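You operate a simulated robot arm through the tools that you are given. There is no shell and no other tool. Be economical: measure what you need, move in short steps, check, and stop when the job is done.

You are at the controls of a simulated robot arm. One attempt, no reset.

TASK
Stack the boxes Day 5, Day 7, Day 6 from the bottom up, then roll the blue dolly home.
Fine: the three brown boxes on that dolly; home is its floor mark; the pile stands on the dolly; tow bar up before rolling; brake on at the end.

It is judged by the outcome, as a careful person would: the job done as asked, and still so three seconds after it is handed in. It fails if anything else is knocked over, pushed out of place, dropped, spilled or broken.

THE ROBOT
A 7-joint arm with a fingered hand on a trunk, on a base that drives. Base frame: it is fixed to the floor where the robot stands at the start and does not move with it; the origin is under the middle of the robot, x ahead of it, y to its left, z up. Readings come in m, degrees, newtons and seconds.
Its first joint turns from -166.0 to 166.0 degrees. Places, roughly: blue dolly [0.6, 0.3, 0.4]; blue dolly brake [0.4, 0.1, 0.8]; top of the blue dolly [0.6, 0.3, 0.6]; tow bar [0.5, 0.8, 0.5]. Payload 3.7 kg.
The TCP is the grasp point between the finger pads, 0.025 m short of the fingertips. In the tool frame z runs along the fingers and y along their closing line. Largest opening 0.088 m; the body of the gripper starts 0.029 m behind the TCP. The gripper is a hand of 5 fingers: y runs from the thumb to the fingers, the wrist lies at [-0.013, -0.106, -0.174] in the tool frame, and closing takes about 1.5 s.
Orientation is that of the tool frame in the base frame, as a unit quaternion [w, x, y, z]. With the fingers straight down and the wrist toward the robot, the tool's x, y and z point along [0, 1, 0], [1, 0, 0] and [0, 0, -1] of the base frame.

THE INTERFACE
- The arm moves only by the tool arm_command. Its arguments are lists of equal length, an entry for each row: "dp": the shift along the tool's x, y, z in units of 500 mm (1.0 is 500 mm), a list of three; "rotation": the turn, a rotation vector about the tool's x, y, z in units of 90 degrees (1.0 is 90 degrees), a list of three; "claw": the closure, from 0 (fully open) to 1 (shut). In form: {"dp": [[x, y, z], ...], "rotation": [[wx, wy, wz], ...], "claw": [claw, ...]}. A call has 1 to 20 rows; each row is the pose to reach, as a shift and turn from the pose commanded when the call began, along the tool's axes at that moment. A call with a number of a shift or a turn outside -1 to 1 is refused whole. Rows are played at 5 a second. More than 0.05 m and 8.6 degrees between two rows, or a gripper value outside its range, and nothing of the call is played. A pose out of reach is approached as far as the arm can. The call stops where the force on the tool passes 90 N (or 10 N more than at its start, if that is more) or the arm is blocked; 0.2 s more then pass. The fingers move at their own pace (about 0.108 m/s each) and stop on an object; they squeeze with about 26 N. The grip force told is the motor's: it shows also when the fingers shut on nothing. Time passes only in rows, and 0.2 s behind the last, so rows that repeat a pose let the fingers close. It gives the time, the measured TCP pose, the force on the tool (base axes), the opening and the grip force at its end, in the units of the frame above (readings bear some noise), with the torque about the TCP (base axes, N m) and any sound that the robot's microphone picked up, and new pictures: "views" is both (left out), scene, wrist or none.
- Cameras (640 x 400 px; columns grow to the right, rows downward): "scene" is now at [0.1807, 0.251, 1.2953]; the picture's right is [0.42, -0.91, 0.00], its down [-0.55, -0.26, -0.80] and it looks along [0.72, 0.34, -0.60] (base axes); focal length 214 px, centre (320, 200). "wrist" rides on the gripper at [0.059, -0.079, -0.105] in the tool frame; the picture's right is [-0.73, 0.32, -0.61], its down [-0.62, -0.68, 0.38] and it looks along [-0.29, 0.66, 0.70] (tool axes); focal length 234 px, centre (320, 200). There is no depth. A picture from a camera that has moved, and an enlarged one, comes with that camera's place and axes in the base frame and with its lens. The place of the scene camera against the robot may be out by one fixed shift of up to 0.018 m in any direction.
- base_move(legs): drives the robot by 1 to 6 legs, each [ahead, left, turn to the left] in m, m and degrees, along the robot's own axes; the way and the turn of a leg run together, so that a leg with both is an arc; at most 1.5 m and 180 degrees a leg. The arm and the cameras ride along, it lands a little off, and it stops where it bumps. It gives what a move gives, and a new picture of the scene camera.
- set_grasp(shape): the hand has 5 fingers and takes this shape, open, in about a second: jaw (thumb against the fingers, like two jaws); tri (thumb and two fingers); tip (a fingertip pinch); poke (one finger out to press); point (the index stretched); flat (the hand flat); cup (the hand cupped); fist (a fist). The gripper value then closes the fingers along that shape, each until it touches; the sizes above hold for jaw. It gives what a move gives, with no picture.
- aim_head(pan, tilt): turns the head with the scene camera to pan (to the left, within 120 degrees either way) and tilt (down, from -29 to 69), counted from straight ahead of the robot. It gives what a move gives, and a new picture of the scene camera.
- enlarge(camera, box): a new picture of the part [left, top, right, bottom] of that camera's present view, enlarged. The clock stands still meanwhile.
- job_done(): hands the job in; it is judged then, once.

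Go step by step. Nothing tells you exact positions but the pictures and the camera data: compare them with the known pose of the tool, close in by small moves and look again before you grip or let go. The budget is 120 turns and 260 pictures, counting those below and the enlarged ones. Unless the task says otherwise, let go and move clear before handing in, and close with one line.

The tools are called after "Call:" as a command line: name --argument value ..., lists and objects as JSON in quotes. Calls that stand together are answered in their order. arm_command: Moves the arm, as the interface text tells. Its arguments: {"type":"object","properties":{"dp":{"type":"array","items":{"type":"array","items":{"type":"number"}}},"rotation":{"type":"array","items":{"type":"array","items":{"type":"number"}}},"claw":{"type":"array","items":{"type":"number"}},"views":{"type":"string","enum":["both","scene","wrist","none"]}},"required":["dp","rotation","claw"]} The other tools are called the same way: set_grasp (shape) gives the hand a shape; base_move (legs) drives the base; aim_head (pan, tilt) turns the head that bears the scene camera; enlarge (camera, box) takes an enlarged picture of a part of a camera's view; job_done () hands the job in.

At the start:

```text
time: 0.0
position: [0.3838, 0.3777, 1.183]
orientation: [0.0, 0.706, 0.708, 0.0]
ft_force: [0.6, -0.7, -0.4]
moment: [-0.03, 0.0, 0.03]
opening: 0.0875
grasp_force: 0.0
shape: jaw
robot x, y, heading: [0.0028, 0.0002, 0.1]
head pan, tilt: [25.1, 37.1]
```

scene: 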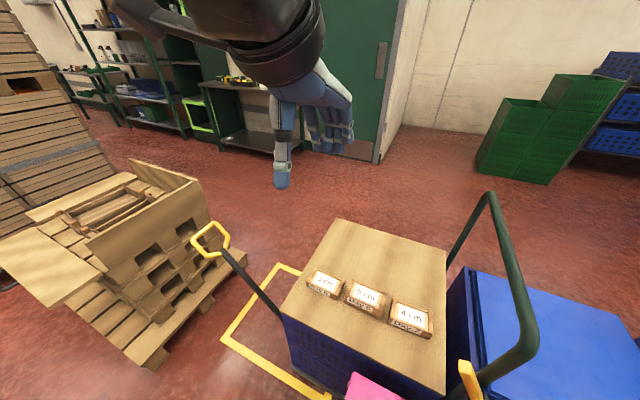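
wrist: 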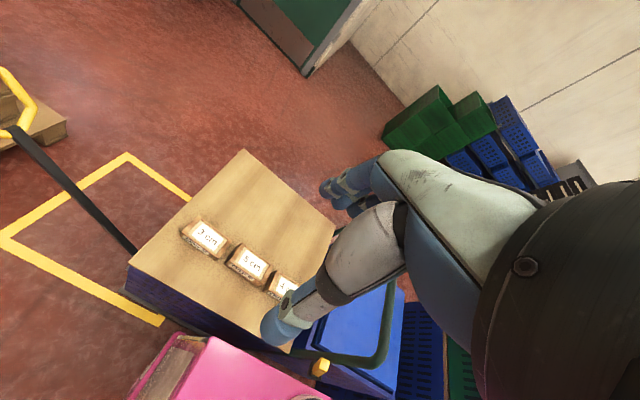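

I see the blue dolly with three small boxes on a brown top, a tow bar sticking out to the left, a handle and yellow brake lever at the near right, and a yellow floor mark to the left. I enlarge to read the labels.

Call:
enlarge --camera "scene" --box '[280, 240, 460, 352]'

Call:
enlarge --camera "wrist" --box '[160, 200, 320, 300]'

Call:
aim_head --pan 25 --tilt 60

```text
3.56 times, centred on (370, 296) of scene
camera zoom: at [0.1807, 0.251, 1.2953], right [0.42, -0.91, 0.0], down [-0.55, -0.26, -0.8], along [0.72, 0.34, -0.6], focal length 763 px, centre (142, -141)
```

zoom: 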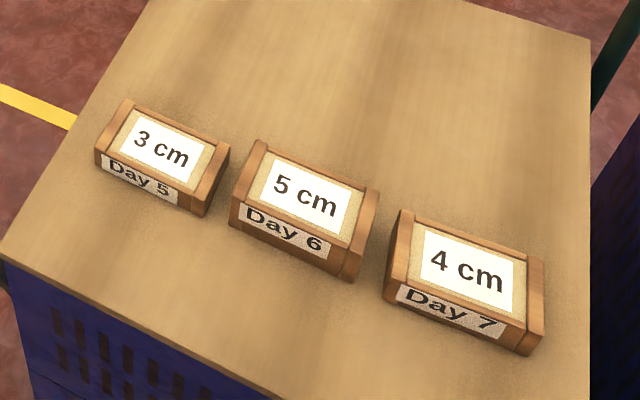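

```text
4.00 times, centred on (240, 250) of wrist
camera zoom: at [0.3038, 0.4349, 1.2852], right [0.32, -0.73, 0.61], down [-0.68, -0.62, -0.38], along [0.66, -0.29, -0.7], focal length 937 px, centre (640, 0)
```

zoom: 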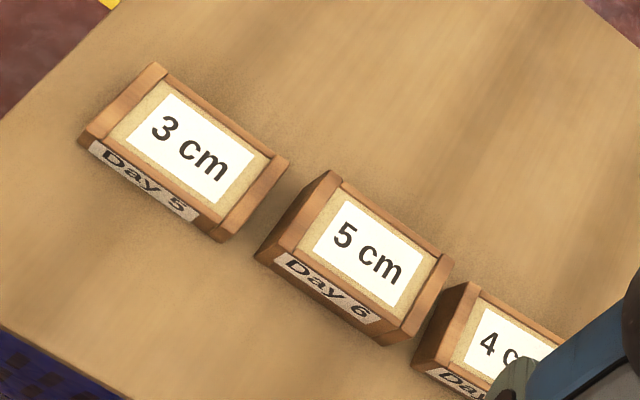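

```text
time: 0.9
position: [0.3848, 0.378, 1.1816]
orientation: [0.0, 0.707, 0.707, 0.0]
ft_force: [0.6, 0.0, 0.4]
moment: [0.01, 0.01, 0.02]
opening: 0.0877
grasp_force: 0.1
shape: jaw
robot x, y, heading: [-0.0007, 0.0008, 0.2]
head pan, tilt: [25.0, 60.0]
camera scene: at [0.1625, 0.2424, 1.2643], right [0.42, -0.91, 0.0], down [-0.78, -0.37, -0.5], along [0.45, 0.21, -0.87], focal length 214 px, centre (320, 200)
```

scene: 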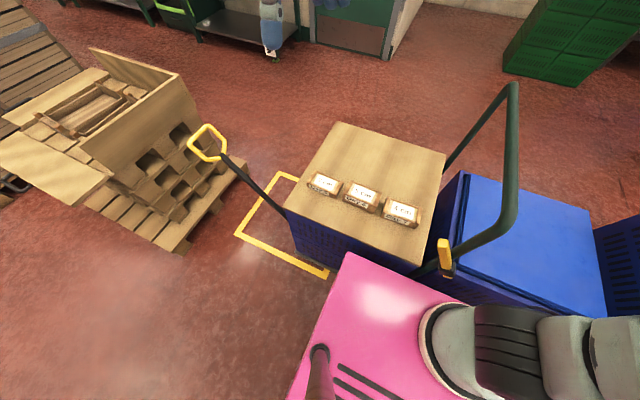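

Labels read: Day 5 (3 cm) at about (0.555,0.41), Day 6 (5 cm) at (0.555,0.28), Day 7 (4 cm) at (0.56,0.13); they lie too close for the reach, so I'll need to back up. I look round for free floor first.

Call:
aim_head --pan 110 --tilt 40

Call:
aim_head --pan -110 --tilt 40

Call:
aim_head --pan -40 --tilt 45

```text
time: 2.5
position: [0.3844, 0.377, 1.1821]
orientation: [-0.001, 0.707, 0.707, 0.0]
ft_force: [0.1, 1.0, 0.7]
moment: [-0.01, 0.0, 0.0]
opening: 0.0875
grasp_force: 0.0
shape: jaw
robot x, y, heading: [-0.0015, 0.002, -0.2]
head pan, tilt: [110.0, 40.0]
camera scene: at [0.073, 0.2941, 1.291], right [0.94, 0.34, 0.0], down [0.22, -0.6, -0.77], along [-0.26, 0.72, -0.64], focal length 214 px, centre (320, 200)
```

scene: 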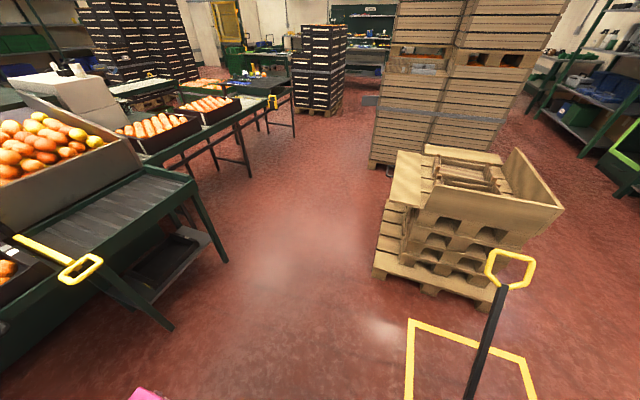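

```text
time: 5.6
position: [0.3831, 0.379, 1.1813]
orientation: [0.0, 0.707, 0.707, 0.0]
ft_force: [-0.6, -0.3, 1.4]
moment: [0.02, 0.02, 0.0]
opening: 0.0874
grasp_force: 0.0
shape: jaw
robot x, y, heading: [0.0003, 0.0011, -0.2]
head pan, tilt: [-110.0, 40.0]
camera scene: at [0.073, 0.1343, 1.291], right [-0.94, 0.34, 0.0], down [0.22, 0.6, -0.77], along [-0.26, -0.72, -0.64], focal length 214 px, centre (320, 200)
```

scene: 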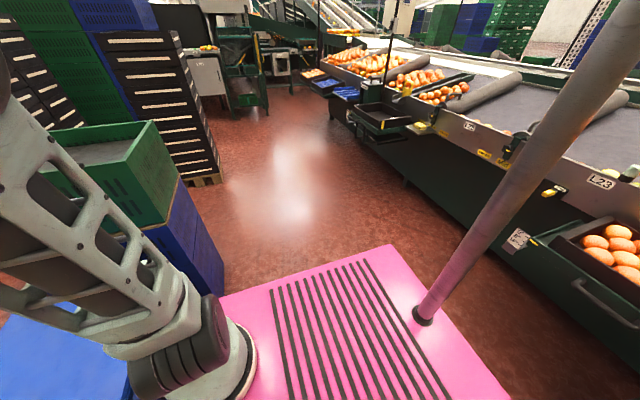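

```text
time: 7.0
position: [0.3826, 0.3783, 1.1812]
orientation: [0.0, 0.707, 0.707, 0.0]
ft_force: [0.6, -0.6, 0.2]
moment: [0.01, 0.0, 0.02]
opening: 0.0878
grasp_force: 0.1
shape: jaw
robot x, y, heading: [0.002, -0.0013, -0.1]
head pan, tilt: [-40.0, 45.0]
camera scene: at [0.1643, 0.1619, 1.2838], right [-0.64, -0.77, 0.0], down [-0.54, 0.45, -0.71], along [0.54, -0.46, -0.71], focal length 214 px, centre (320, 200)
```

scene: 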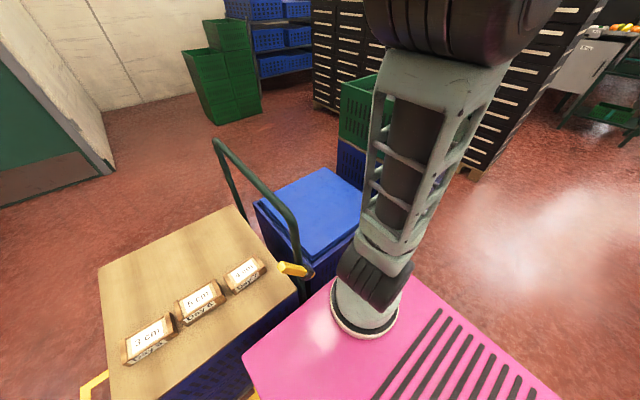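

The arm stands at about (0.2, 0) on the base, so the boxes are far too close. Clear floor lies behind (conveyor at x≈-0.8) and to the left, so I back up 0.3 m and shift left.

Call:
base_move --legs '[[-0.3, 0, 0], [0, 0.5, 0]]'

Call:
aim_head --pan -15 --tilt 40

```text
time: 11.6
position: [0.0864, 0.8732, 1.1807]
orientation: [0.0, 0.709, 0.706, 0.0]
ft_force: [0.2, -0.7, 0.3]
moment: [0.03, 0.02, -0.02]
opening: 0.0875
grasp_force: 0.1
shape: jaw
robot x, y, heading: [-0.2981, 0.4975, -0.1]
head pan, tilt: [-40.0, 45.0]
camera scene: at [-0.1333, 0.6587, 1.2838], right [-0.65, -0.76, 0.0], down [-0.54, 0.46, -0.71], along [0.54, -0.46, -0.71], focal length 214 px, centre (320, 200)
```

scene: 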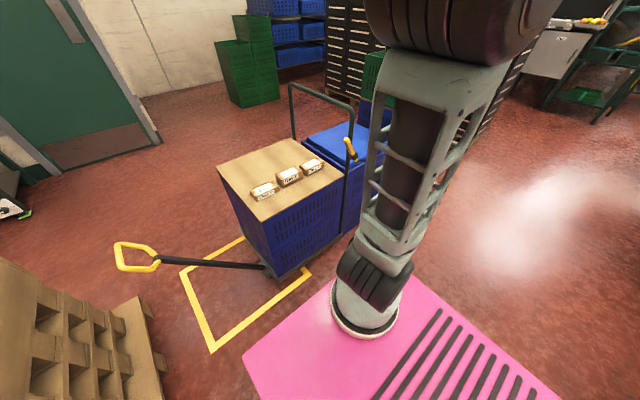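

```text
time: 12.5
position: [0.0867, 0.8739, 1.1819]
orientation: [0.0, 0.708, 0.706, 0.0]
ft_force: [0.3, 0.2, 0.0]
moment: [-0.02, 0.01, -0.02]
opening: 0.0876
grasp_force: 0.0
shape: jaw
robot x, y, heading: [-0.2995, 0.4995, -0.3]
head pan, tilt: [-15.0, 40.0]
camera scene: at [-0.1134, 0.6888, 1.291], right [-0.26, -0.96, 0.0], down [-0.62, 0.17, -0.77], along [0.74, -0.2, -0.64], focal length 214 px, centre (320, 200)
```

scene: 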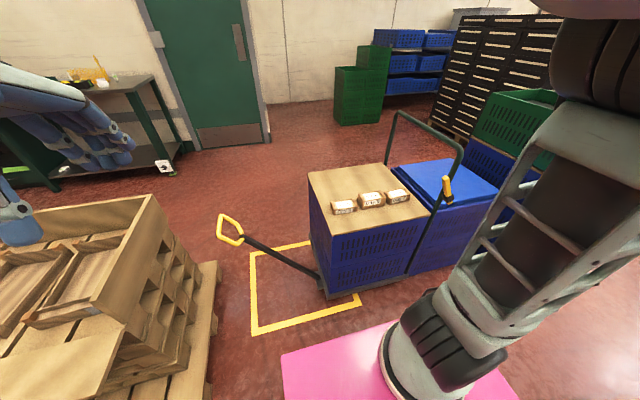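

The pallet side and mark are clear: mark x 0.39–0.94, y 0.31–0.93; the dolly needs to roll about +0.36 m in y; tow bar grip at about (0.51,0.87,0.68). Now I bring the hand over for a wrist look at the boxes.

Call:
arm_command --dp '[[-0.0707, 0.0355, 0.0387], [-0.1413, 0.071, 0.0773], [-0.212, 0.1065, 0.116], [-0.2827, 0.142, 0.1547], [-0.3533, 0.1775, 0.1933], [-0.424, 0.213, 0.232], [-0.4947, 0.2485, 0.2707], [-0.5653, 0.284, 0.3093], [-0.636, 0.3195, 0.348], [-0.7067, 0.355, 0.3867], [-0.7773, 0.3905, 0.4253], [-0.848, 0.426, 0.464]]' --rotation '[[0, 0, 0], [0, 0, 0], [0, 0, 0], [0, 0, 0], [0, 0, 0], [0, 0, 0], [0, 0, 0], [0, 0, 0], [0, 0, 0], [0, 0, 0], [0, 0, 0], [0, 0, 0]]' --claw '[0, 0, 0, 0, 0, 0, 0, 0, 0, 0, 0, 0]'

Call:
enlarge --camera "scene" --box '[300, 150, 460, 250]'

```text
time: 15.1
position: [0.2973, 0.4474, 0.9496]
orientation: [0.001, 0.708, 0.706, 0.0]
ft_force: [-0.3, 0.0, 1.0]
moment: [0.02, 0.0, 0.0]
opening: 0.0877
grasp_force: 0.0
shape: jaw
robot x, y, heading: [-0.3008, 0.4977, -0.1]
head pan, tilt: [-15.0, 40.0]
camera scene: at [-0.1135, 0.6889, 1.291], right [-0.26, -0.96, 0.0], down [-0.62, 0.17, -0.77], along [0.74, -0.2, -0.64], focal length 214 px, centre (320, 200)
camera wrist: at [0.2182, 0.5061, 1.0535], right [0.32, -0.73, 0.61], down [-0.68, -0.62, -0.38], along [0.66, -0.29, -0.7], focal length 234 px, centre (320, 200)
```

scene: 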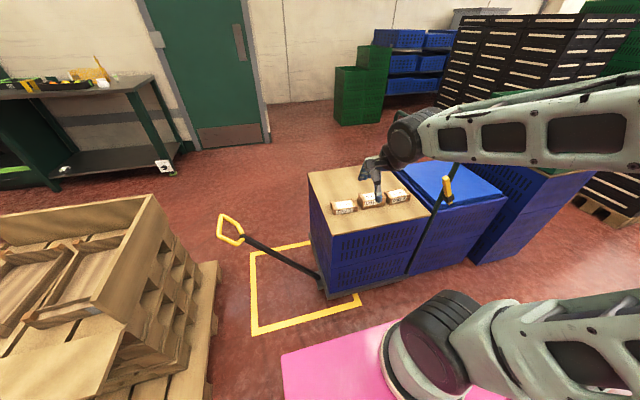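
wrist: 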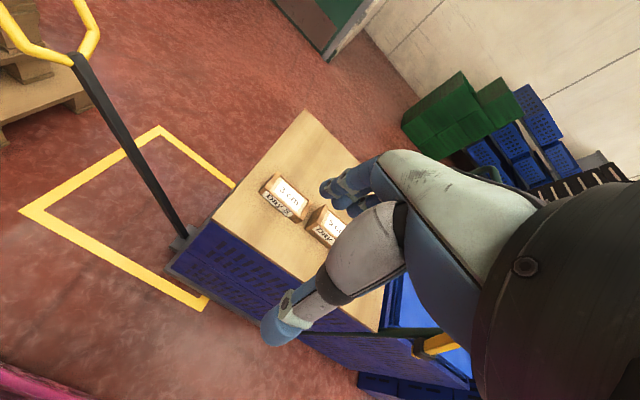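

```text
4.00 times, centred on (380, 200) of scene
camera zoom: at [-0.1135, 0.6889, 1.291], right [-0.26, -0.96, 0.0], down [-0.62, 0.17, -0.77], along [0.74, -0.2, -0.64], focal length 858 px, centre (80, 200)
```

zoom: 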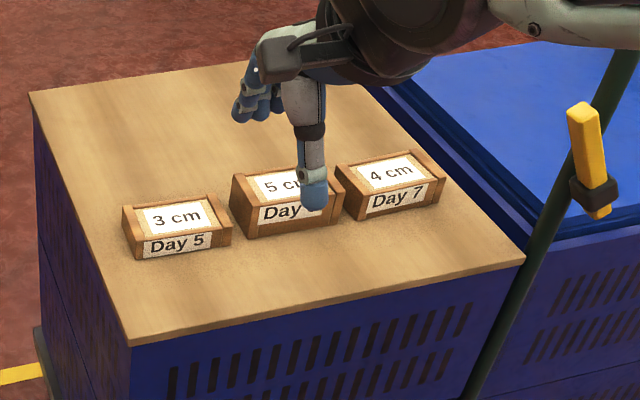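

Day 5's top is at about (0.557,0.412,0.625), so the dolly top is at z≈0.595. I shift left another 0.25 m so all three boxes are in the reach band.

Call:
base_move --legs '[[0, 0.25, 0]]'

```text
time: 16.9
position: [0.2985, 0.6981, 0.9507]
orientation: [0.0, 0.709, 0.705, 0.0]
ft_force: [0.1, 0.2, 0.3]
moment: [0.03, 0.02, -0.02]
opening: 0.0877
grasp_force: 0.0
shape: jaw
robot x, y, heading: [-0.2982, 0.7464, -0.3]
head pan, tilt: [-15.0, 40.0]
camera scene: at [-0.1118, 0.9385, 1.291], right [-0.26, -0.96, 0.0], down [-0.62, 0.17, -0.77], along [0.74, -0.2, -0.64], focal length 214 px, centre (320, 200)
```

scene: 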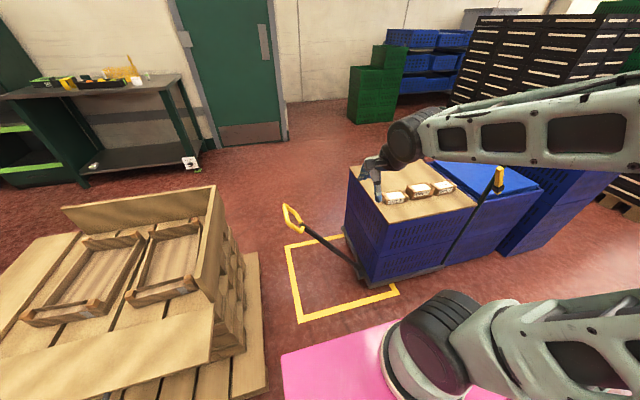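

Now the hand moves over the boxes at a safe height.

Call:
arm_command --dp '[[-0.08, 0.04, 0.02], [-0.16, 0.08, 0.04], [-0.24, 0.12, 0.06], [-0.32, 0.16, 0.08], [-0.4, 0.2, 0.1], [-0.48, 0.24, 0.12], [-0.56, 0.28, 0.14], [-0.64, 0.32, 0.16], [-0.72, 0.36, 0.18], [-0.796, 0.4, 0.2]]' --rotation '[[0, 0, 0], [0, 0, 0], [0, 0, 0], [0, 0, 0], [0, 0, 0], [0, 0, 0], [0, 0, 0], [0, 0, 0], [0, 0, 0], [0, 0, 0]]' --claw '[0, 0, 0, 0, 0, 0, 0, 0, 0, 0]' --views "none"

Call:
aim_head --pan -38 --tilt 40

Call:
enlarge --camera "wrist" --box '[160, 100, 480, 300]'

```text
time: 19.1
position: [0.4978, 0.2994, 0.8494]
orientation: [0.001, 0.709, 0.705, 0.001]
ft_force: [-0.1, -0.3, 0.8]
moment: [-0.03, -0.01, 0.03]
opening: 0.0877
grasp_force: 0.1
shape: jaw
robot x, y, heading: [-0.3024, 0.7476, -0.4]
head pan, tilt: [-15.0, 40.0]
```

```text
time: 20.0
position: [0.4967, 0.2978, 0.8491]
orientation: [0.0, 0.709, 0.705, 0.0]
ft_force: [-0.2, -0.2, -0.7]
moment: [0.01, -0.01, -0.02]
opening: 0.0878
grasp_force: 0.0
shape: jaw
robot x, y, heading: [-0.295, 0.752, -0.6]
head pan, tilt: [-38.0, 40.0]
camera scene: at [-0.127, 0.9082, 1.291], right [-0.62, -0.78, 0.0], down [-0.5, 0.4, -0.77], along [0.6, -0.47, -0.64], focal length 214 px, centre (320, 200)
```

scene: 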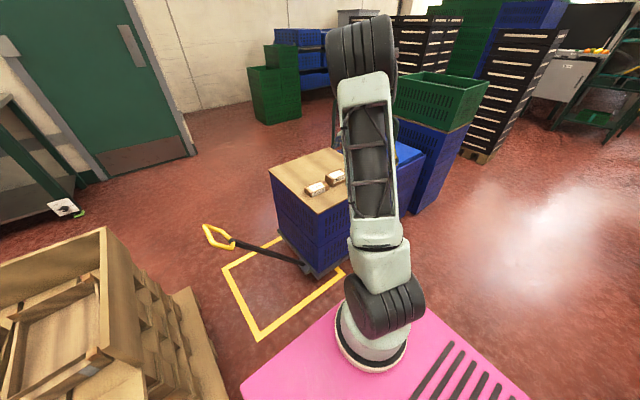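

```text
2.00 times, centred on (320, 200) of wrist
camera zoom: at [0.4173, 0.356, 0.9534], right [0.32, -0.73, 0.61], down [-0.69, -0.62, -0.38], along [0.66, -0.29, -0.7], focal length 468 px, centre (320, 200)
```

zoom: 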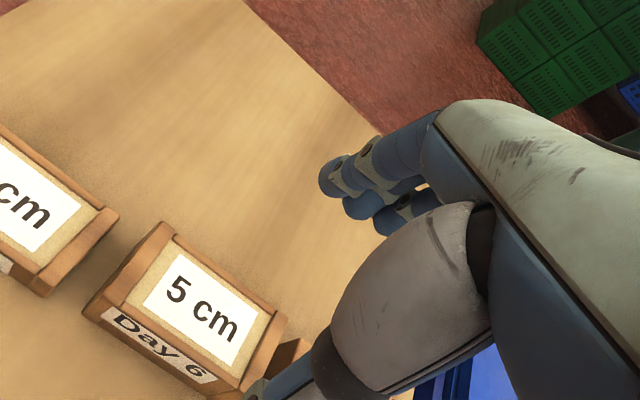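

Day 6 measures x 0.524–0.588, y 0.218–0.328 (6.4 × 11 cm, axis-aligned), centre (0.556,0.274). I shift toward Day 7 for the same view.

Call:
arm_command --dp '[[-0.09, 0, 0], [-0.18, 0, 0], [-0.26, 0, 0]]' --rotation '[[0, 0, 0], [0, 0, 0], [0, 0, 0]]' --claw '[0, 0, 0]' --views "none"

Call:
enlarge --camera "wrist" --box '[160, 150, 480, 350]'

```text
time: 20.8
position: [0.4975, 0.1688, 0.8494]
orientation: [0.001, 0.708, 0.706, 0.0]
ft_force: [0.2, -0.1, 0.7]
moment: [0.02, -0.03, 0.0]
opening: 0.088
grasp_force: 0.0
shape: jaw
robot x, y, heading: [-0.2981, 0.7465, -0.5]
head pan, tilt: [-38.0, 40.0]
```

```text
2.00 times, centred on (320, 250) of wrist
camera zoom: at [0.4176, 0.2267, 0.9531], right [0.32, -0.73, 0.61], down [-0.68, -0.62, -0.38], along [0.66, -0.29, -0.7], focal length 468 px, centre (320, 100)
```

zoom: 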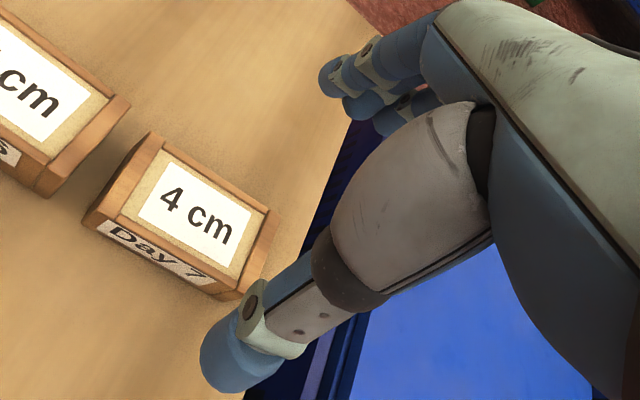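

Day 7 is centred at (0.555,0.144), yawed about +3°. I move above it, align, and lower to just over its top for a check.

Call:
arm_command --dp '[[-0.015, 0.04, 0.06], [-0.035, 0.08, 0.12], [-0.05, 0.115, 0.18], [-0.05, 0.115, 0.26], [-0.05, 0.115, 0.3]]' --rotation '[[0, 0, -0.01], [0, 0, -0.02], [0, 0, -0.033], [0, 0, -0.033], [0, 0, -0.033]]' --claw '[0, 0, 0, 0, 0]' --views "wrist"

Call:
aim_head --pan -20 --tilt 40

```text
time: 22.0
position: [0.5526, 0.1446, 0.6989]
orientation: [-0.001, 0.691, 0.723, 0.0]
ft_force: [-0.4, -0.3, 0.2]
moment: [0.0, 0.01, 0.02]
opening: 0.088
grasp_force: 0.0
shape: jaw
robot x, y, heading: [-0.2986, 0.7457, -0.3]
head pan, tilt: [-38.0, 40.0]
camera wrist: at [0.4703, 0.1969, 0.8026], right [0.36, -0.71, 0.61], down [-0.65, -0.65, -0.38], along [0.67, -0.26, -0.7], focal length 234 px, centre (320, 200)
```

wrist: 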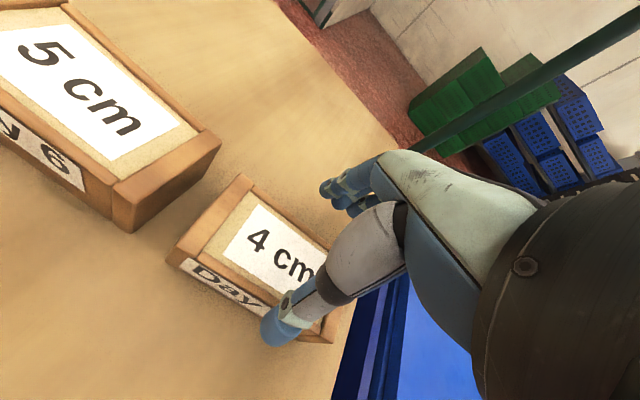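

```text
time: 22.8
position: [0.5518, 0.1425, 0.699]
orientation: [0.0, 0.691, 0.723, 0.001]
ft_force: [0.1, -0.8, -0.9]
moment: [0.01, -0.01, -0.01]
opening: 0.0878
grasp_force: 0.2
shape: jaw
robot x, y, heading: [-0.2938, 0.7508, -0.4]
head pan, tilt: [-20.0, 40.0]
camera scene: at [-0.114, 0.9313, 1.291], right [-0.35, -0.94, 0.0], down [-0.6, 0.22, -0.77], along [0.72, -0.27, -0.64], focal length 214 px, centre (320, 200)
```

scene: 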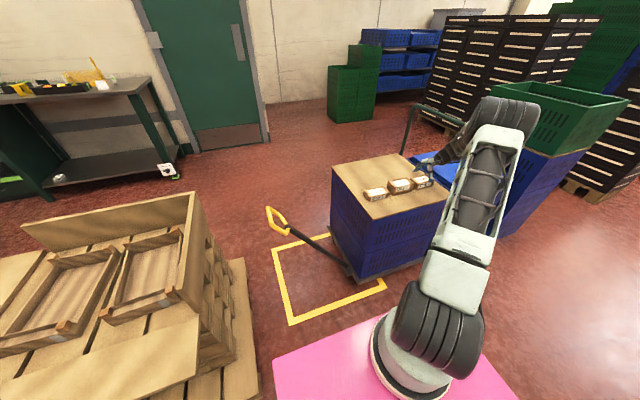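

Call:
enlarge --camera "scene" --box '[350, 90, 510, 190]'

```text
4.00 times, centred on (430, 140) of scene
camera zoom: at [-0.114, 0.9313, 1.291], right [-0.35, -0.94, 0.0], down [-0.6, 0.22, -0.77], along [0.72, -0.27, -0.64], focal length 858 px, centre (-120, 440)
```

zoom: 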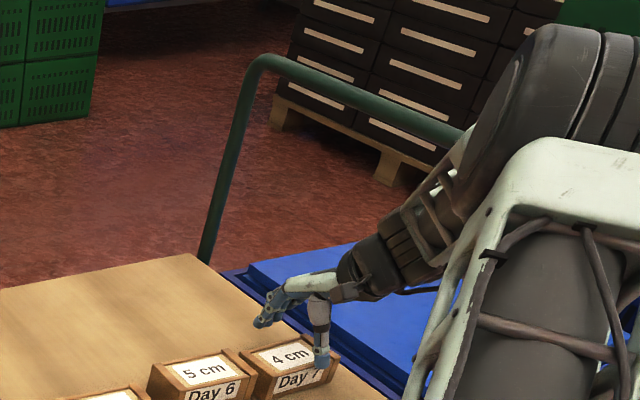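

The hand straddles Day 7 well. I lower 7 cm and close.

Call:
arm_command --dp '[[0, 0.006, 0.07], [0, 0.006, 0.138], [0, 0.006, 0.138], [0, 0.006, 0.138], [0, 0.006, 0.138], [0, 0.006, 0.138], [0, 0.006, 0.138], [0, 0.006, 0.138], [0, 0.006, 0.138], [0, 0.006, 0.138], [0, 0.006, 0.138]]' --rotation '[[0, 0, 0], [0, 0, 0], [0, 0, 0], [0, 0, 0], [0, 0, 0], [0, 0, 0], [0, 0, 0], [0, 0, 0], [0, 0, 0], [0, 0, 0], [0, 0, 0]]' --claw '[0, 0, 0, 1, 1, 1, 1, 1, 1, 1, 1]' --views "wrist"

Call:
enlarge --camera "scene" --box '[350, 130, 470, 205]'

```text
time: 23.4
position: [0.5639, 0.1392, 0.6556]
orientation: [0.015, 0.692, 0.721, 0.003]
ft_force: [-7.0, 5.5, 33.7]
moment: [0.03, -0.99, 0.19]
opening: 0.0844
grasp_force: 0.1
shape: jaw
robot x, y, heading: [-0.2993, 0.747, -0.4]
head pan, tilt: [-20.0, 40.0]
stopped in row 3: the force on the tool passed its limit at 108 N (the readings are from after the stop); the commanded pose is now the measured one
camera wrist: at [0.4785, 0.194, 0.7561], right [0.34, -0.7, 0.63], down [-0.64, -0.66, -0.39], along [0.69, -0.27, -0.67], focal length 234 px, centre (320, 200)
```

wrist: 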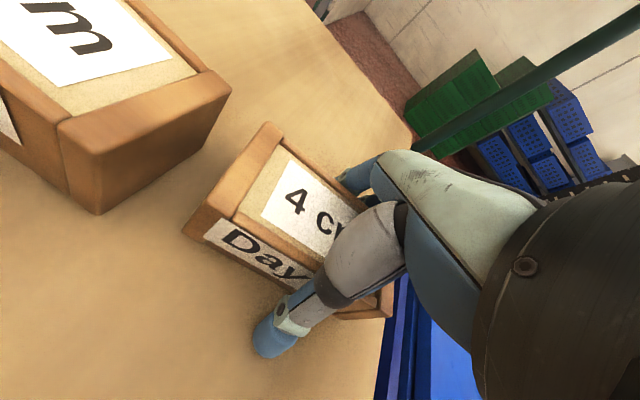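

```text
5.33 times, centred on (410, 168) of scene
camera zoom: at [-0.1156, 0.9324, 1.2911], right [-0.35, -0.94, 0.0], down [-0.6, 0.22, -0.77], along [0.72, -0.27, -0.64], focal length 1144 px, centre (-160, 373)
```

zoom: 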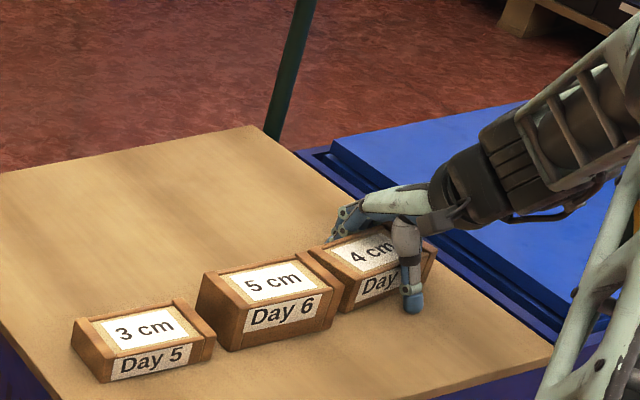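

Something touched early, at z≈0.656, likely the far fingers on the box's rear rim. I lift back up and look closely.

Call:
arm_command --dp '[[0, 0, -0.06], [0, 0, -0.12]]' --rotation '[[0, 0, 0], [0, 0, 0]]' --claw '[0, 0]' --views "none"

Call:
enlarge --camera "wrist" --box '[160, 120, 480, 320]'

Call:
enlarge --camera "scene" --box '[380, 140, 460, 190]'

```text
time: 24.0
position: [0.56, 0.1387, 0.7092]
orientation: [0.011, 0.692, 0.722, 0.003]
ft_force: [0.2, -0.5, 0.2]
moment: [0.01, -0.01, -0.01]
opening: 0.088
grasp_force: 0.1
shape: jaw
robot x, y, heading: [-0.2987, 0.7493, -0.3]
head pan, tilt: [-20.0, 40.0]
```

```text
2.00 times, centred on (320, 220) of wrist
camera zoom: at [0.4767, 0.1937, 0.8096], right [0.34, -0.71, 0.62], down [-0.65, -0.66, -0.39], along [0.68, -0.27, -0.68], focal length 468 px, centre (320, 160)
```

zoom: 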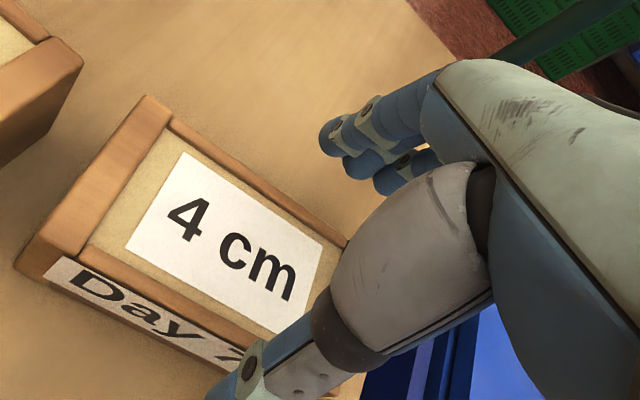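

```text
8.00 times, centred on (420, 165) of scene
camera zoom: at [-0.114, 0.9313, 1.291], right [-0.35, -0.94, 0.0], down [-0.6, 0.22, -0.77], along [0.72, -0.27, -0.64], focal length 1716 px, centre (-480, 480)
```

zoom: 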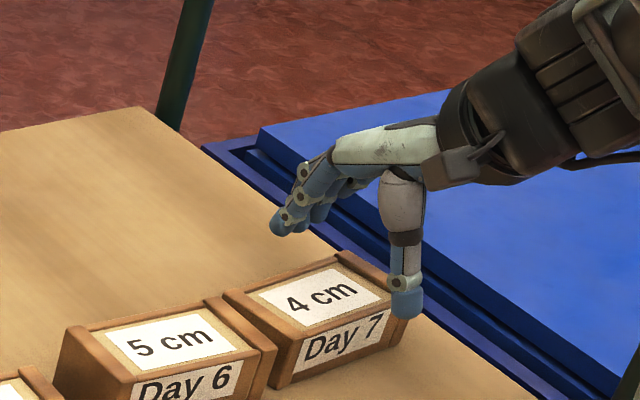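

Day 7 was nudged forward about 2 cm; the far fingers landed on its back rim. I go back up to the viewing height, level the hand and re-measure.

Call:
arm_command --dp '[[0.02, -0.04, -0.09], [0.04, -0.08, -0.18], [0.06, -0.12, -0.28]]' --rotation '[[0.004, 0.002, -0.01], [0.008, 0.005, -0.025], [0.0125, 0.0074, -0.039]]' --claw '[0, 0, 0]' --views "none"

Call:
enlarge --camera "wrist" --box '[160, 150, 480, 350]'

```text
refused: row 1 steps farther than a row can; nothing moved
```

```text
2.00 times, centred on (320, 250) of wrist
camera zoom: at [0.4767, 0.1937, 0.8096], right [0.34, -0.71, 0.62], down [-0.65, -0.66, -0.39], along [0.68, -0.27, -0.68], focal length 468 px, centre (320, 100)
```

zoom: 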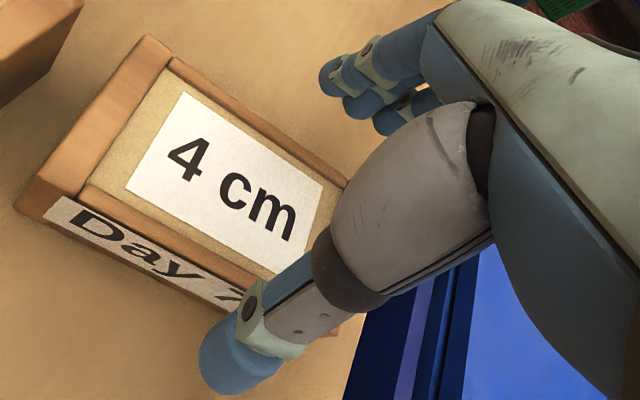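

Call:
arm_command --dp '[[0.015, -0.03, -0.07], [0.03, -0.06, -0.14], [0.045, -0.09, -0.21], [0.06, -0.12, -0.28]]' --rotation '[[0.003, 0.002, -0.01], [0.006, 0.004, -0.02], [0.009, 0.0055, -0.03], [0.0125, 0.0074, -0.039]]' --claw '[0, 0, 0, 0]' --views "none"

Call:
enlarge --camera "wrist" --box '[160, 150, 480, 350]'

```text
time: 25.0
position: [0.4969, 0.1689, 0.846]
orientation: [0.0, 0.669, 0.743, -0.002]
ft_force: [0.2, 0.2, -0.5]
moment: [0.03, -0.01, 0.03]
opening: 0.0881
grasp_force: 0.0
shape: jaw
robot x, y, heading: [-0.2984, 0.7497, -0.1]
head pan, tilt: [-20.0, 40.0]
```

```text
2.00 times, centred on (320, 250) of wrist
camera zoom: at [0.4115, 0.217, 0.951], right [0.4, -0.69, 0.61], down [-0.61, -0.69, -0.38], along [0.68, -0.22, -0.7], focal length 468 px, centre (320, 100)
```

zoom: 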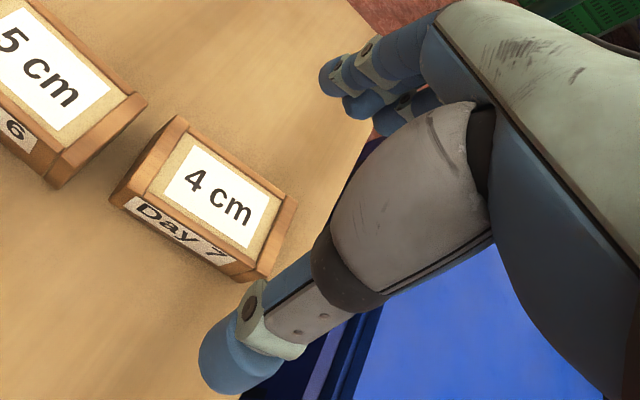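

Day 7 is now centred near (0.578,0.143), yaw about 7°. I go over it with a little extra room on the finger side and look again before descending.

Call:
arm_command --dp '[[-0.014, 0.042, 0.073], [-0.028, 0.085, 0.146], [-0.042, 0.127, 0.219], [-0.056, 0.169, 0.292]]' --rotation '[[0, 0, -0.002], [0, 0, -0.005], [0, 0, -0.008], [0, 0, -0.011]]' --claw '[0, 0, 0, 0]' --views "none"

Call:
enlarge --camera "wrist" --box '[160, 150, 480, 350]'

Call:
enlarge --camera "scene" --box '[380, 140, 460, 190]'

```text
time: 26.0
position: [0.5834, 0.1492, 0.7014]
orientation: [0.0, 0.663, 0.749, 0.0]
ft_force: [-0.6, -0.3, 1.0]
moment: [0.01, 0.03, 0.01]
opening: 0.0882
grasp_force: 0.1
shape: jaw
robot x, y, heading: [-0.2978, 0.7456, -0.4]
head pan, tilt: [-20.0, 40.0]
```

```text
2.00 times, centred on (320, 250) of wrist
camera zoom: at [0.4976, 0.1973, 0.805], right [0.41, -0.68, 0.61], down [-0.6, -0.7, -0.38], along [0.69, -0.21, -0.7], focal length 468 px, centre (320, 100)
```

zoom: 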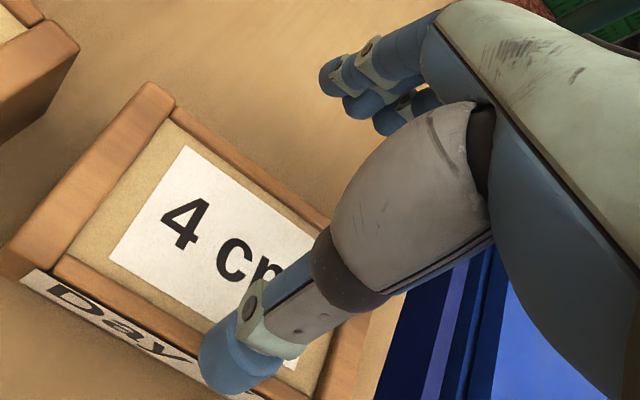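

```text
8.00 times, centred on (420, 165) of scene
camera zoom: at [-0.1143, 0.9315, 1.291], right [-0.35, -0.94, 0.0], down [-0.6, 0.22, -0.77], along [0.72, -0.27, -0.64], focal length 1716 px, centre (-480, 480)
```

zoom: 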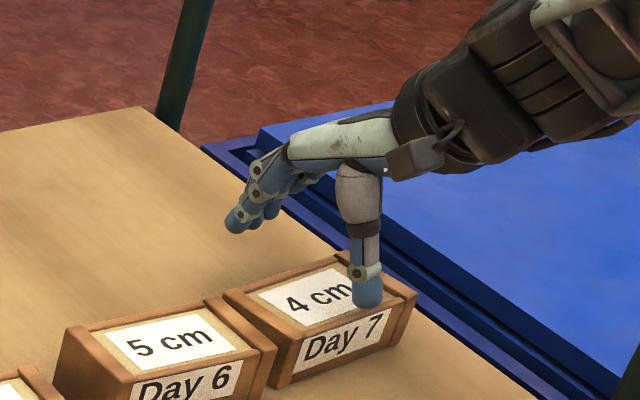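

Comparing tip pixels, the hand's opening is centred about 7 mm behind the TCP, which explains the earlier touch. I shift back 4 mm and lower in part, checking force.

Call:
arm_command --dp '[[0, -0.009, 0], [0, -0.009, 0.05], [0, -0.009, 0.08]]' --rotation '[[0, 0, 0], [0, 0, 0], [0, 0, 0]]' --claw '[0, 0, 0]' --views "none"

Call:
enlarge --camera "wrist" --box '[160, 150, 480, 350]'

Call:
enlarge --camera "scene" --box '[380, 140, 460, 190]'

```text
time: 26.8
position: [0.5807, 0.149, 0.6627]
orientation: [0.001, 0.664, 0.748, 0.0]
ft_force: [-0.2, -0.7, 0.6]
moment: [-0.01, 0.04, 0.01]
opening: 0.0881
grasp_force: 0.0
shape: jaw
robot x, y, heading: [-0.296, 0.7483, -0.2]
head pan, tilt: [-20.0, 40.0]
```

```text
2.00 times, centred on (320, 250) of wrist
camera zoom: at [0.4938, 0.1963, 0.7654], right [0.41, -0.68, 0.61], down [-0.6, -0.7, -0.38], along [0.69, -0.21, -0.7], focal length 468 px, centre (320, 100)
```

zoom: 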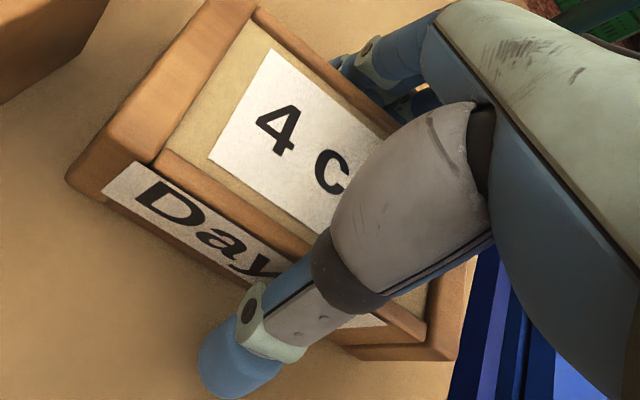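

```text
8.00 times, centred on (420, 165) of scene
camera zoom: at [-0.1142, 0.9314, 1.291], right [-0.35, -0.94, 0.0], down [-0.6, 0.22, -0.77], along [0.72, -0.27, -0.64], focal length 1716 px, centre (-480, 480)
```

zoom: 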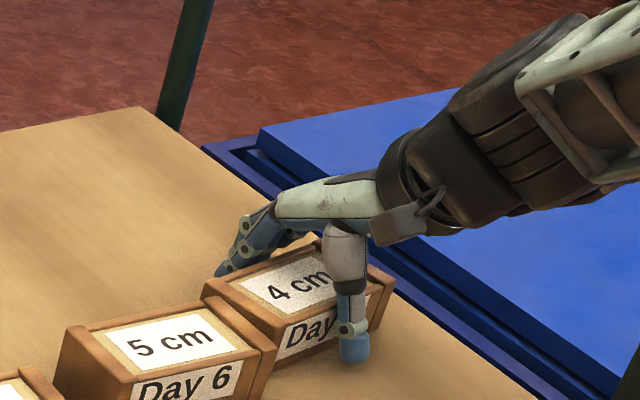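

Both thumb and fingers now straddle the box with no force. I lower 3 cm more and close.

Call:
arm_command --dp '[[0, 0, 0.03], [0, 0, 0.058], [0, 0, 0.058], [0, 0, 0.058], [0, 0, 0.058], [0, 0, 0.058], [0, 0, 0.058], [0, 0, 0.058], [0, 0, 0.058], [0, 0, 0.058]]' --rotation '[[0, 0, 0], [0, 0, 0], [0, 0, 0], [0, 0, 0], [0, 0, 0], [0, 0, 0], [0, 0, 0], [0, 0, 0], [0, 0, 0], [0, 0, 0]]' --claw '[0, 0, 0.3, 1, 1, 1, 1, 1, 1, 1]' --views "wrist"

Call:
enlarge --camera "scene" --box '[380, 140, 460, 190]'

```text
time: 27.4
position: [0.5845, 0.1454, 0.6562]
orientation: [0.013, 0.665, 0.746, 0.002]
ft_force: [-7.5, 4.1, 31.9]
moment: [0.09, -1.14, 0.14]
opening: 0.0847
grasp_force: 0.0
shape: jaw
robot x, y, heading: [-0.2955, 0.7443, -0.0]
head pan, tilt: [-20.0, 40.0]
stopped in row 2: the force on the tool passed its limit at 101 N (the readings are from after the stop); the commanded pose is now the measured one
camera wrist: at [0.4968, 0.1947, 0.7568], right [0.39, -0.67, 0.63], down [-0.6, -0.7, -0.39], along [0.7, -0.22, -0.68], focal length 234 px, centre (320, 200)
```

wrist: 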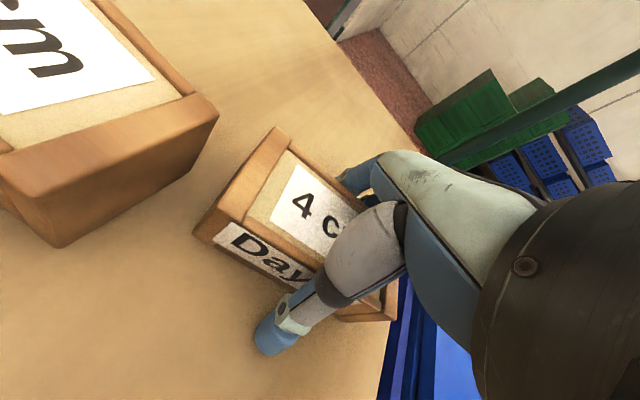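

```text
8.00 times, centred on (420, 165) of scene
camera zoom: at [-0.1156, 0.9324, 1.2911], right [-0.35, -0.94, 0.0], down [-0.6, 0.22, -0.77], along [0.72, -0.27, -0.64], focal length 1716 px, centre (-480, 480)
```

zoom: 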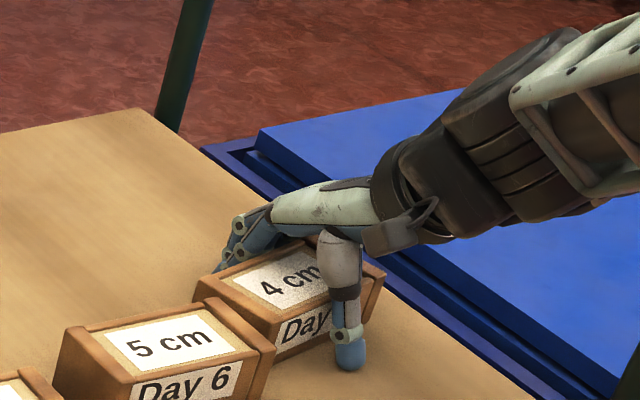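

The moment shows the fingers bearing on something at both tries at the same height, and the fingertips are hidden behind the box rim: they are touching the dolly top, which is thus near z≈0.63. So I lift 7 mm, level the hand and close here.

Call:
arm_command --dp '[[0, 0, -0.014], [0, 0, -0.014], [0, 0, -0.014], [0, 0, -0.014], [0, 0, -0.014], [0, 0, -0.014], [0, 0, -0.014], [0, 0, -0.014], [0, 0, -0.014], [0, 0, -0.014]]' --rotation '[[0.0129, 0.0107, 0], [0.0129, 0.0107, 0], [0.0129, 0.0107, 0], [0.0129, 0.0107, 0], [0.0129, 0.0107, 0], [0.0129, 0.0107, 0], [0.0129, 0.0107, 0], [0.0129, 0.0107, 0], [0.0129, 0.0107, 0], [0.0129, 0.0107, 0]]' --claw '[0, 0.2, 0.4, 0.6, 0.8, 1, 1, 1, 1, 1]' --views "wrist"

Call:
enlarge --camera "scene" --box '[370, 140, 450, 190]'

```text
time: 29.6
position: [0.5837, 0.1454, 0.6602]
orientation: [-0.001, 0.664, 0.747, -0.001]
ft_force: [5.2, -4.4, 38.5]
moment: [0.0, -0.18, 0.01]
opening: 0.057
grasp_force: 25.7
shape: jaw
robot x, y, heading: [-0.2962, 0.7462, -0.3]
head pan, tilt: [-20.0, 40.0]
camera wrist: at [0.4982, 0.1936, 0.7637], right [0.41, -0.68, 0.61], down [-0.61, -0.7, -0.38], along [0.68, -0.21, -0.7], focal length 234 px, centre (320, 200)
```

wrist: 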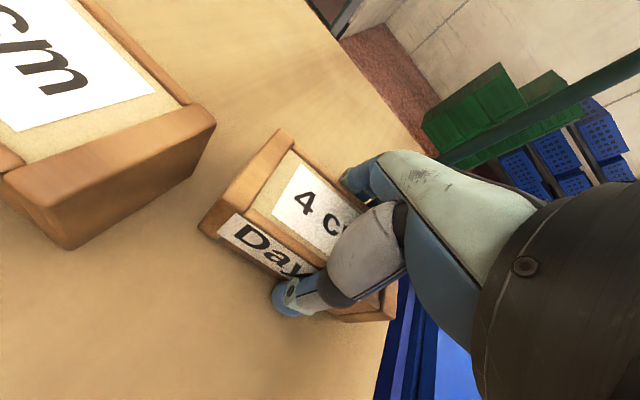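

```text
8.00 times, centred on (410, 165) of scene
camera zoom: at [-0.1155, 0.9323, 1.2911], right [-0.35, -0.94, 0.0], down [-0.6, 0.22, -0.77], along [0.72, -0.27, -0.64], focal length 1716 px, centre (-400, 480)
```

zoom: 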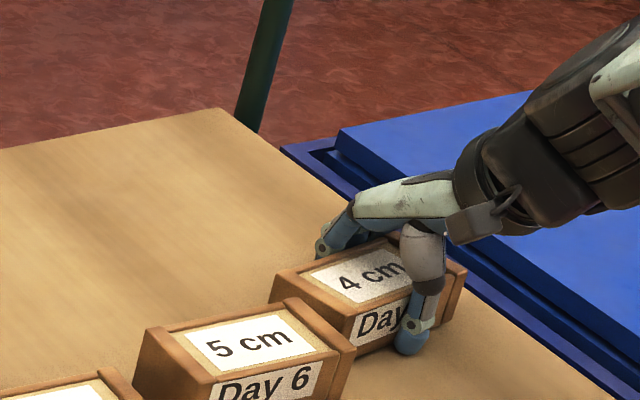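

Gripped: opening 0.057 m, so the box is 5.7 cm deep and the dolly top is near z≈0.632. I lift straight up and carry it over to a view pose near Day 5.

Call:
arm_command --dp '[[0, 0, -0.06], [0, 0, -0.14], [0, 0, -0.22], [0.076, -0.016, -0.24], [0.152, -0.032, -0.26], [0.229, -0.048, -0.28], [0.305, -0.064, -0.3], [0.381, -0.081, -0.32], [0.457, -0.097, -0.345], [0.534, -0.113, -0.37], [0.61, -0.129, -0.4]]' --rotation '[[0, 0, 0], [0, 0, 0], [0, 0, 0], [0, 0, 0], [0, 0, 0], [0, 0, 0], [0, 0, 0], [0, 0, 0], [0, 0, 0], [0, 0, 0], [0, 0, 0]]' --claw '[1, 1, 1, 1, 1, 1, 1, 1, 1, 1, 1]'

Call:
enlarge --camera "wrist" --box '[160, 150, 480, 350]'

```text
time: 32.0
position: [0.4848, 0.4378, 0.8587]
orientation: [-0.004, 0.665, 0.747, -0.001]
ft_force: [0.2, -0.2, -1.8]
moment: [0.03, -0.01, -0.04]
opening: 0.056
grasp_force: 25.7
shape: jaw
robot x, y, heading: [-0.2949, 0.7503, -0.3]
head pan, tilt: [-20.0, 40.0]
camera scene: at [-0.1139, 0.9311, 1.291], right [-0.35, -0.94, 0.0], down [-0.6, 0.22, -0.77], along [0.72, -0.27, -0.64], focal length 214 px, centre (320, 200)
camera wrist: at [0.4002, 0.4868, 0.9627], right [0.41, -0.69, 0.6], down [-0.61, -0.7, -0.38], along [0.68, -0.21, -0.7], focal length 234 px, centre (320, 200)
```

scene: 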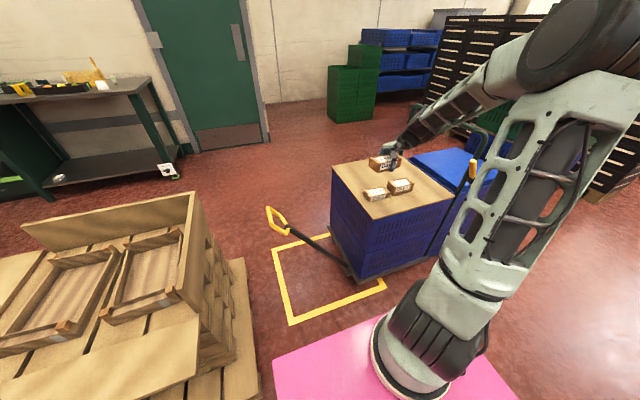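
wrist: 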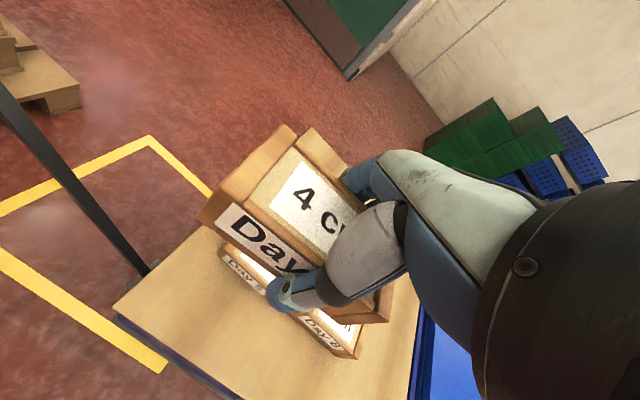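

```text
2.00 times, centred on (320, 250) of wrist
camera zoom: at [0.4002, 0.4868, 0.9627], right [0.41, -0.69, 0.6], down [-0.61, -0.7, -0.38], along [0.68, -0.21, -0.7], focal length 468 px, centre (320, 100)
```

zoom: 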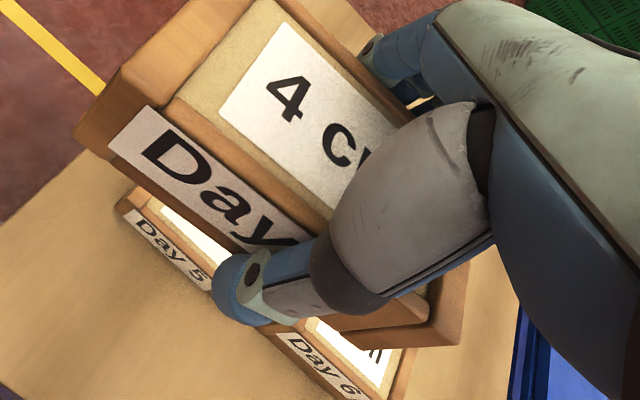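

The held box hides Day 5 from here. I shift back to y≈0.28 with yaw zeroed, from where Day 5 was visible earlier.

Call:
arm_command --dp '[[-0.08, -0.002, 0], [-0.16, -0.004, 0], [-0.24, -0.006, 0], [-0.317, -0.008, 0]]' --rotation '[[0, 0, 0.019], [0, 0, 0.038], [0, 0, 0.057], [0, 0, 0.076]]' --claw '[1, 1, 1, 1]' --views "none"

Call:
enlarge --camera "wrist" --box '[80, 100, 400, 300]'

Call:
enlarge --camera "scene" --box '[340, 130, 440, 193]'

```text
time: 33.0
position: [0.5014, 0.2828, 0.8592]
orientation: [-0.003, 0.708, 0.706, -0.001]
ft_force: [0.0, 0.3, -2.6]
moment: [0.0, 0.02, -0.01]
opening: 0.0558
grasp_force: 26.2
shape: jaw
robot x, y, heading: [-0.2985, 0.7474, -0.3]
head pan, tilt: [-20.0, 40.0]
```

```text
2.00 times, centred on (240, 200) of wrist
camera zoom: at [0.4221, 0.3408, 0.9626], right [0.33, -0.73, 0.6], down [-0.68, -0.62, -0.38], along [0.65, -0.29, -0.7], focal length 468 px, centre (480, 200)
```

zoom: 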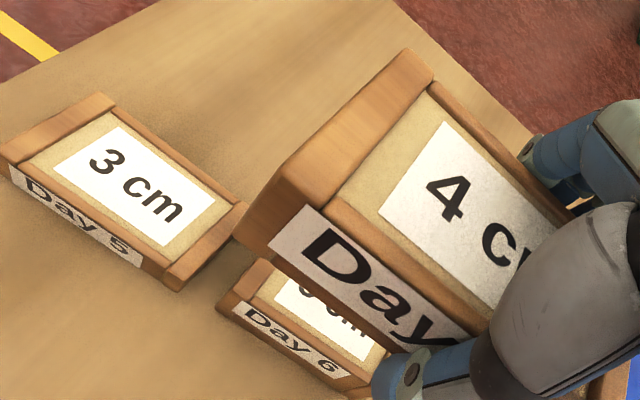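

```text
6.35 times, centred on (390, 162) of scene
camera zoom: at [-0.1143, 0.9317, 1.291], right [-0.35, -0.94, 0.0], down [-0.6, 0.22, -0.77], along [0.72, -0.27, -0.64], focal length 1362 px, centre (-124, 444)
```

zoom: 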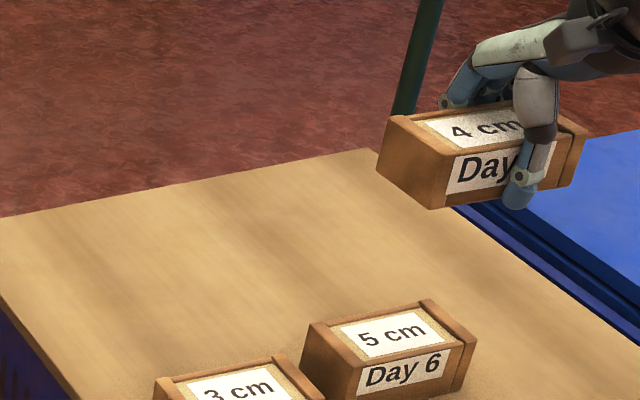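

Day 5: centre (0.538,0.414), yaw −4°. The held Day 7 is centred at TCP +(0.001, 0.014), yaw −2.7°. I carry it over Day 5 and lower to 1.5 cm above it.

Call:
arm_command --dp '[[0.08, 0.024, 0], [0.16, 0.048, 0], [0.234, 0.071, 0], [0.234, 0.071, 0.08], [0.234, 0.071, 0.16], [0.234, 0.071, 0.24], [0.234, 0.071, 0.3], [0.234, 0.071, 0.308]]' --rotation '[[0, 0, 0.005], [0, 0, 0.01], [0, 0, 0.0145], [0, 0, 0.0145], [0, 0, 0.0145], [0, 0, 0.0145], [0, 0, 0.0145], [0, 0, 0.0145]]' --claw '[1, 1, 1, 1, 1, 1, 1, 1]' --views "wrist"

Call:
enlarge --camera "scene" --box '[340, 150, 420, 200]'

```text
time: 34.8
position: [0.5355, 0.3987, 0.7039]
orientation: [-0.003, 0.716, 0.698, -0.001]
ft_force: [0.2, -0.2, -2.1]
moment: [-0.04, 0.01, 0.03]
opening: 0.0562
grasp_force: 25.6
shape: jaw
robot x, y, heading: [-0.2952, 0.7447, -0.2]
head pan, tilt: [-20.0, 40.0]
camera wrist: at [0.4575, 0.4593, 0.8078], right [0.31, -0.74, 0.6], down [-0.7, -0.6, -0.38], along [0.65, -0.3, -0.7], focal length 234 px, centre (320, 200)
```

wrist: 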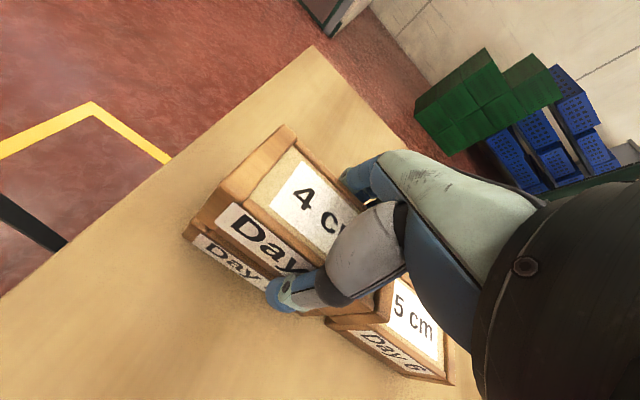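

```text
8.00 times, centred on (380, 175) of scene
camera zoom: at [-0.1142, 0.9315, 1.291], right [-0.35, -0.94, 0.0], down [-0.6, 0.22, -0.77], along [0.72, -0.27, -0.64], focal length 1716 px, centre (-160, 400)
```

zoom: 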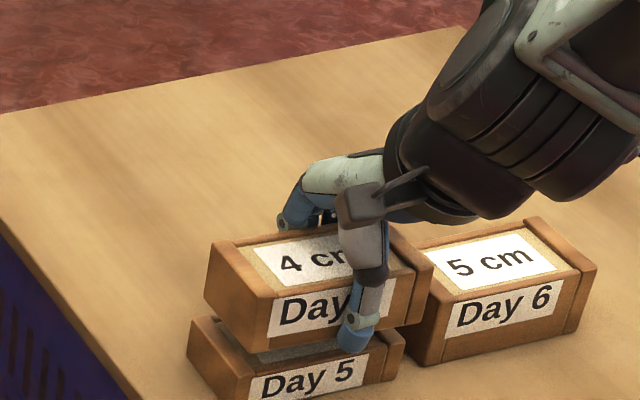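

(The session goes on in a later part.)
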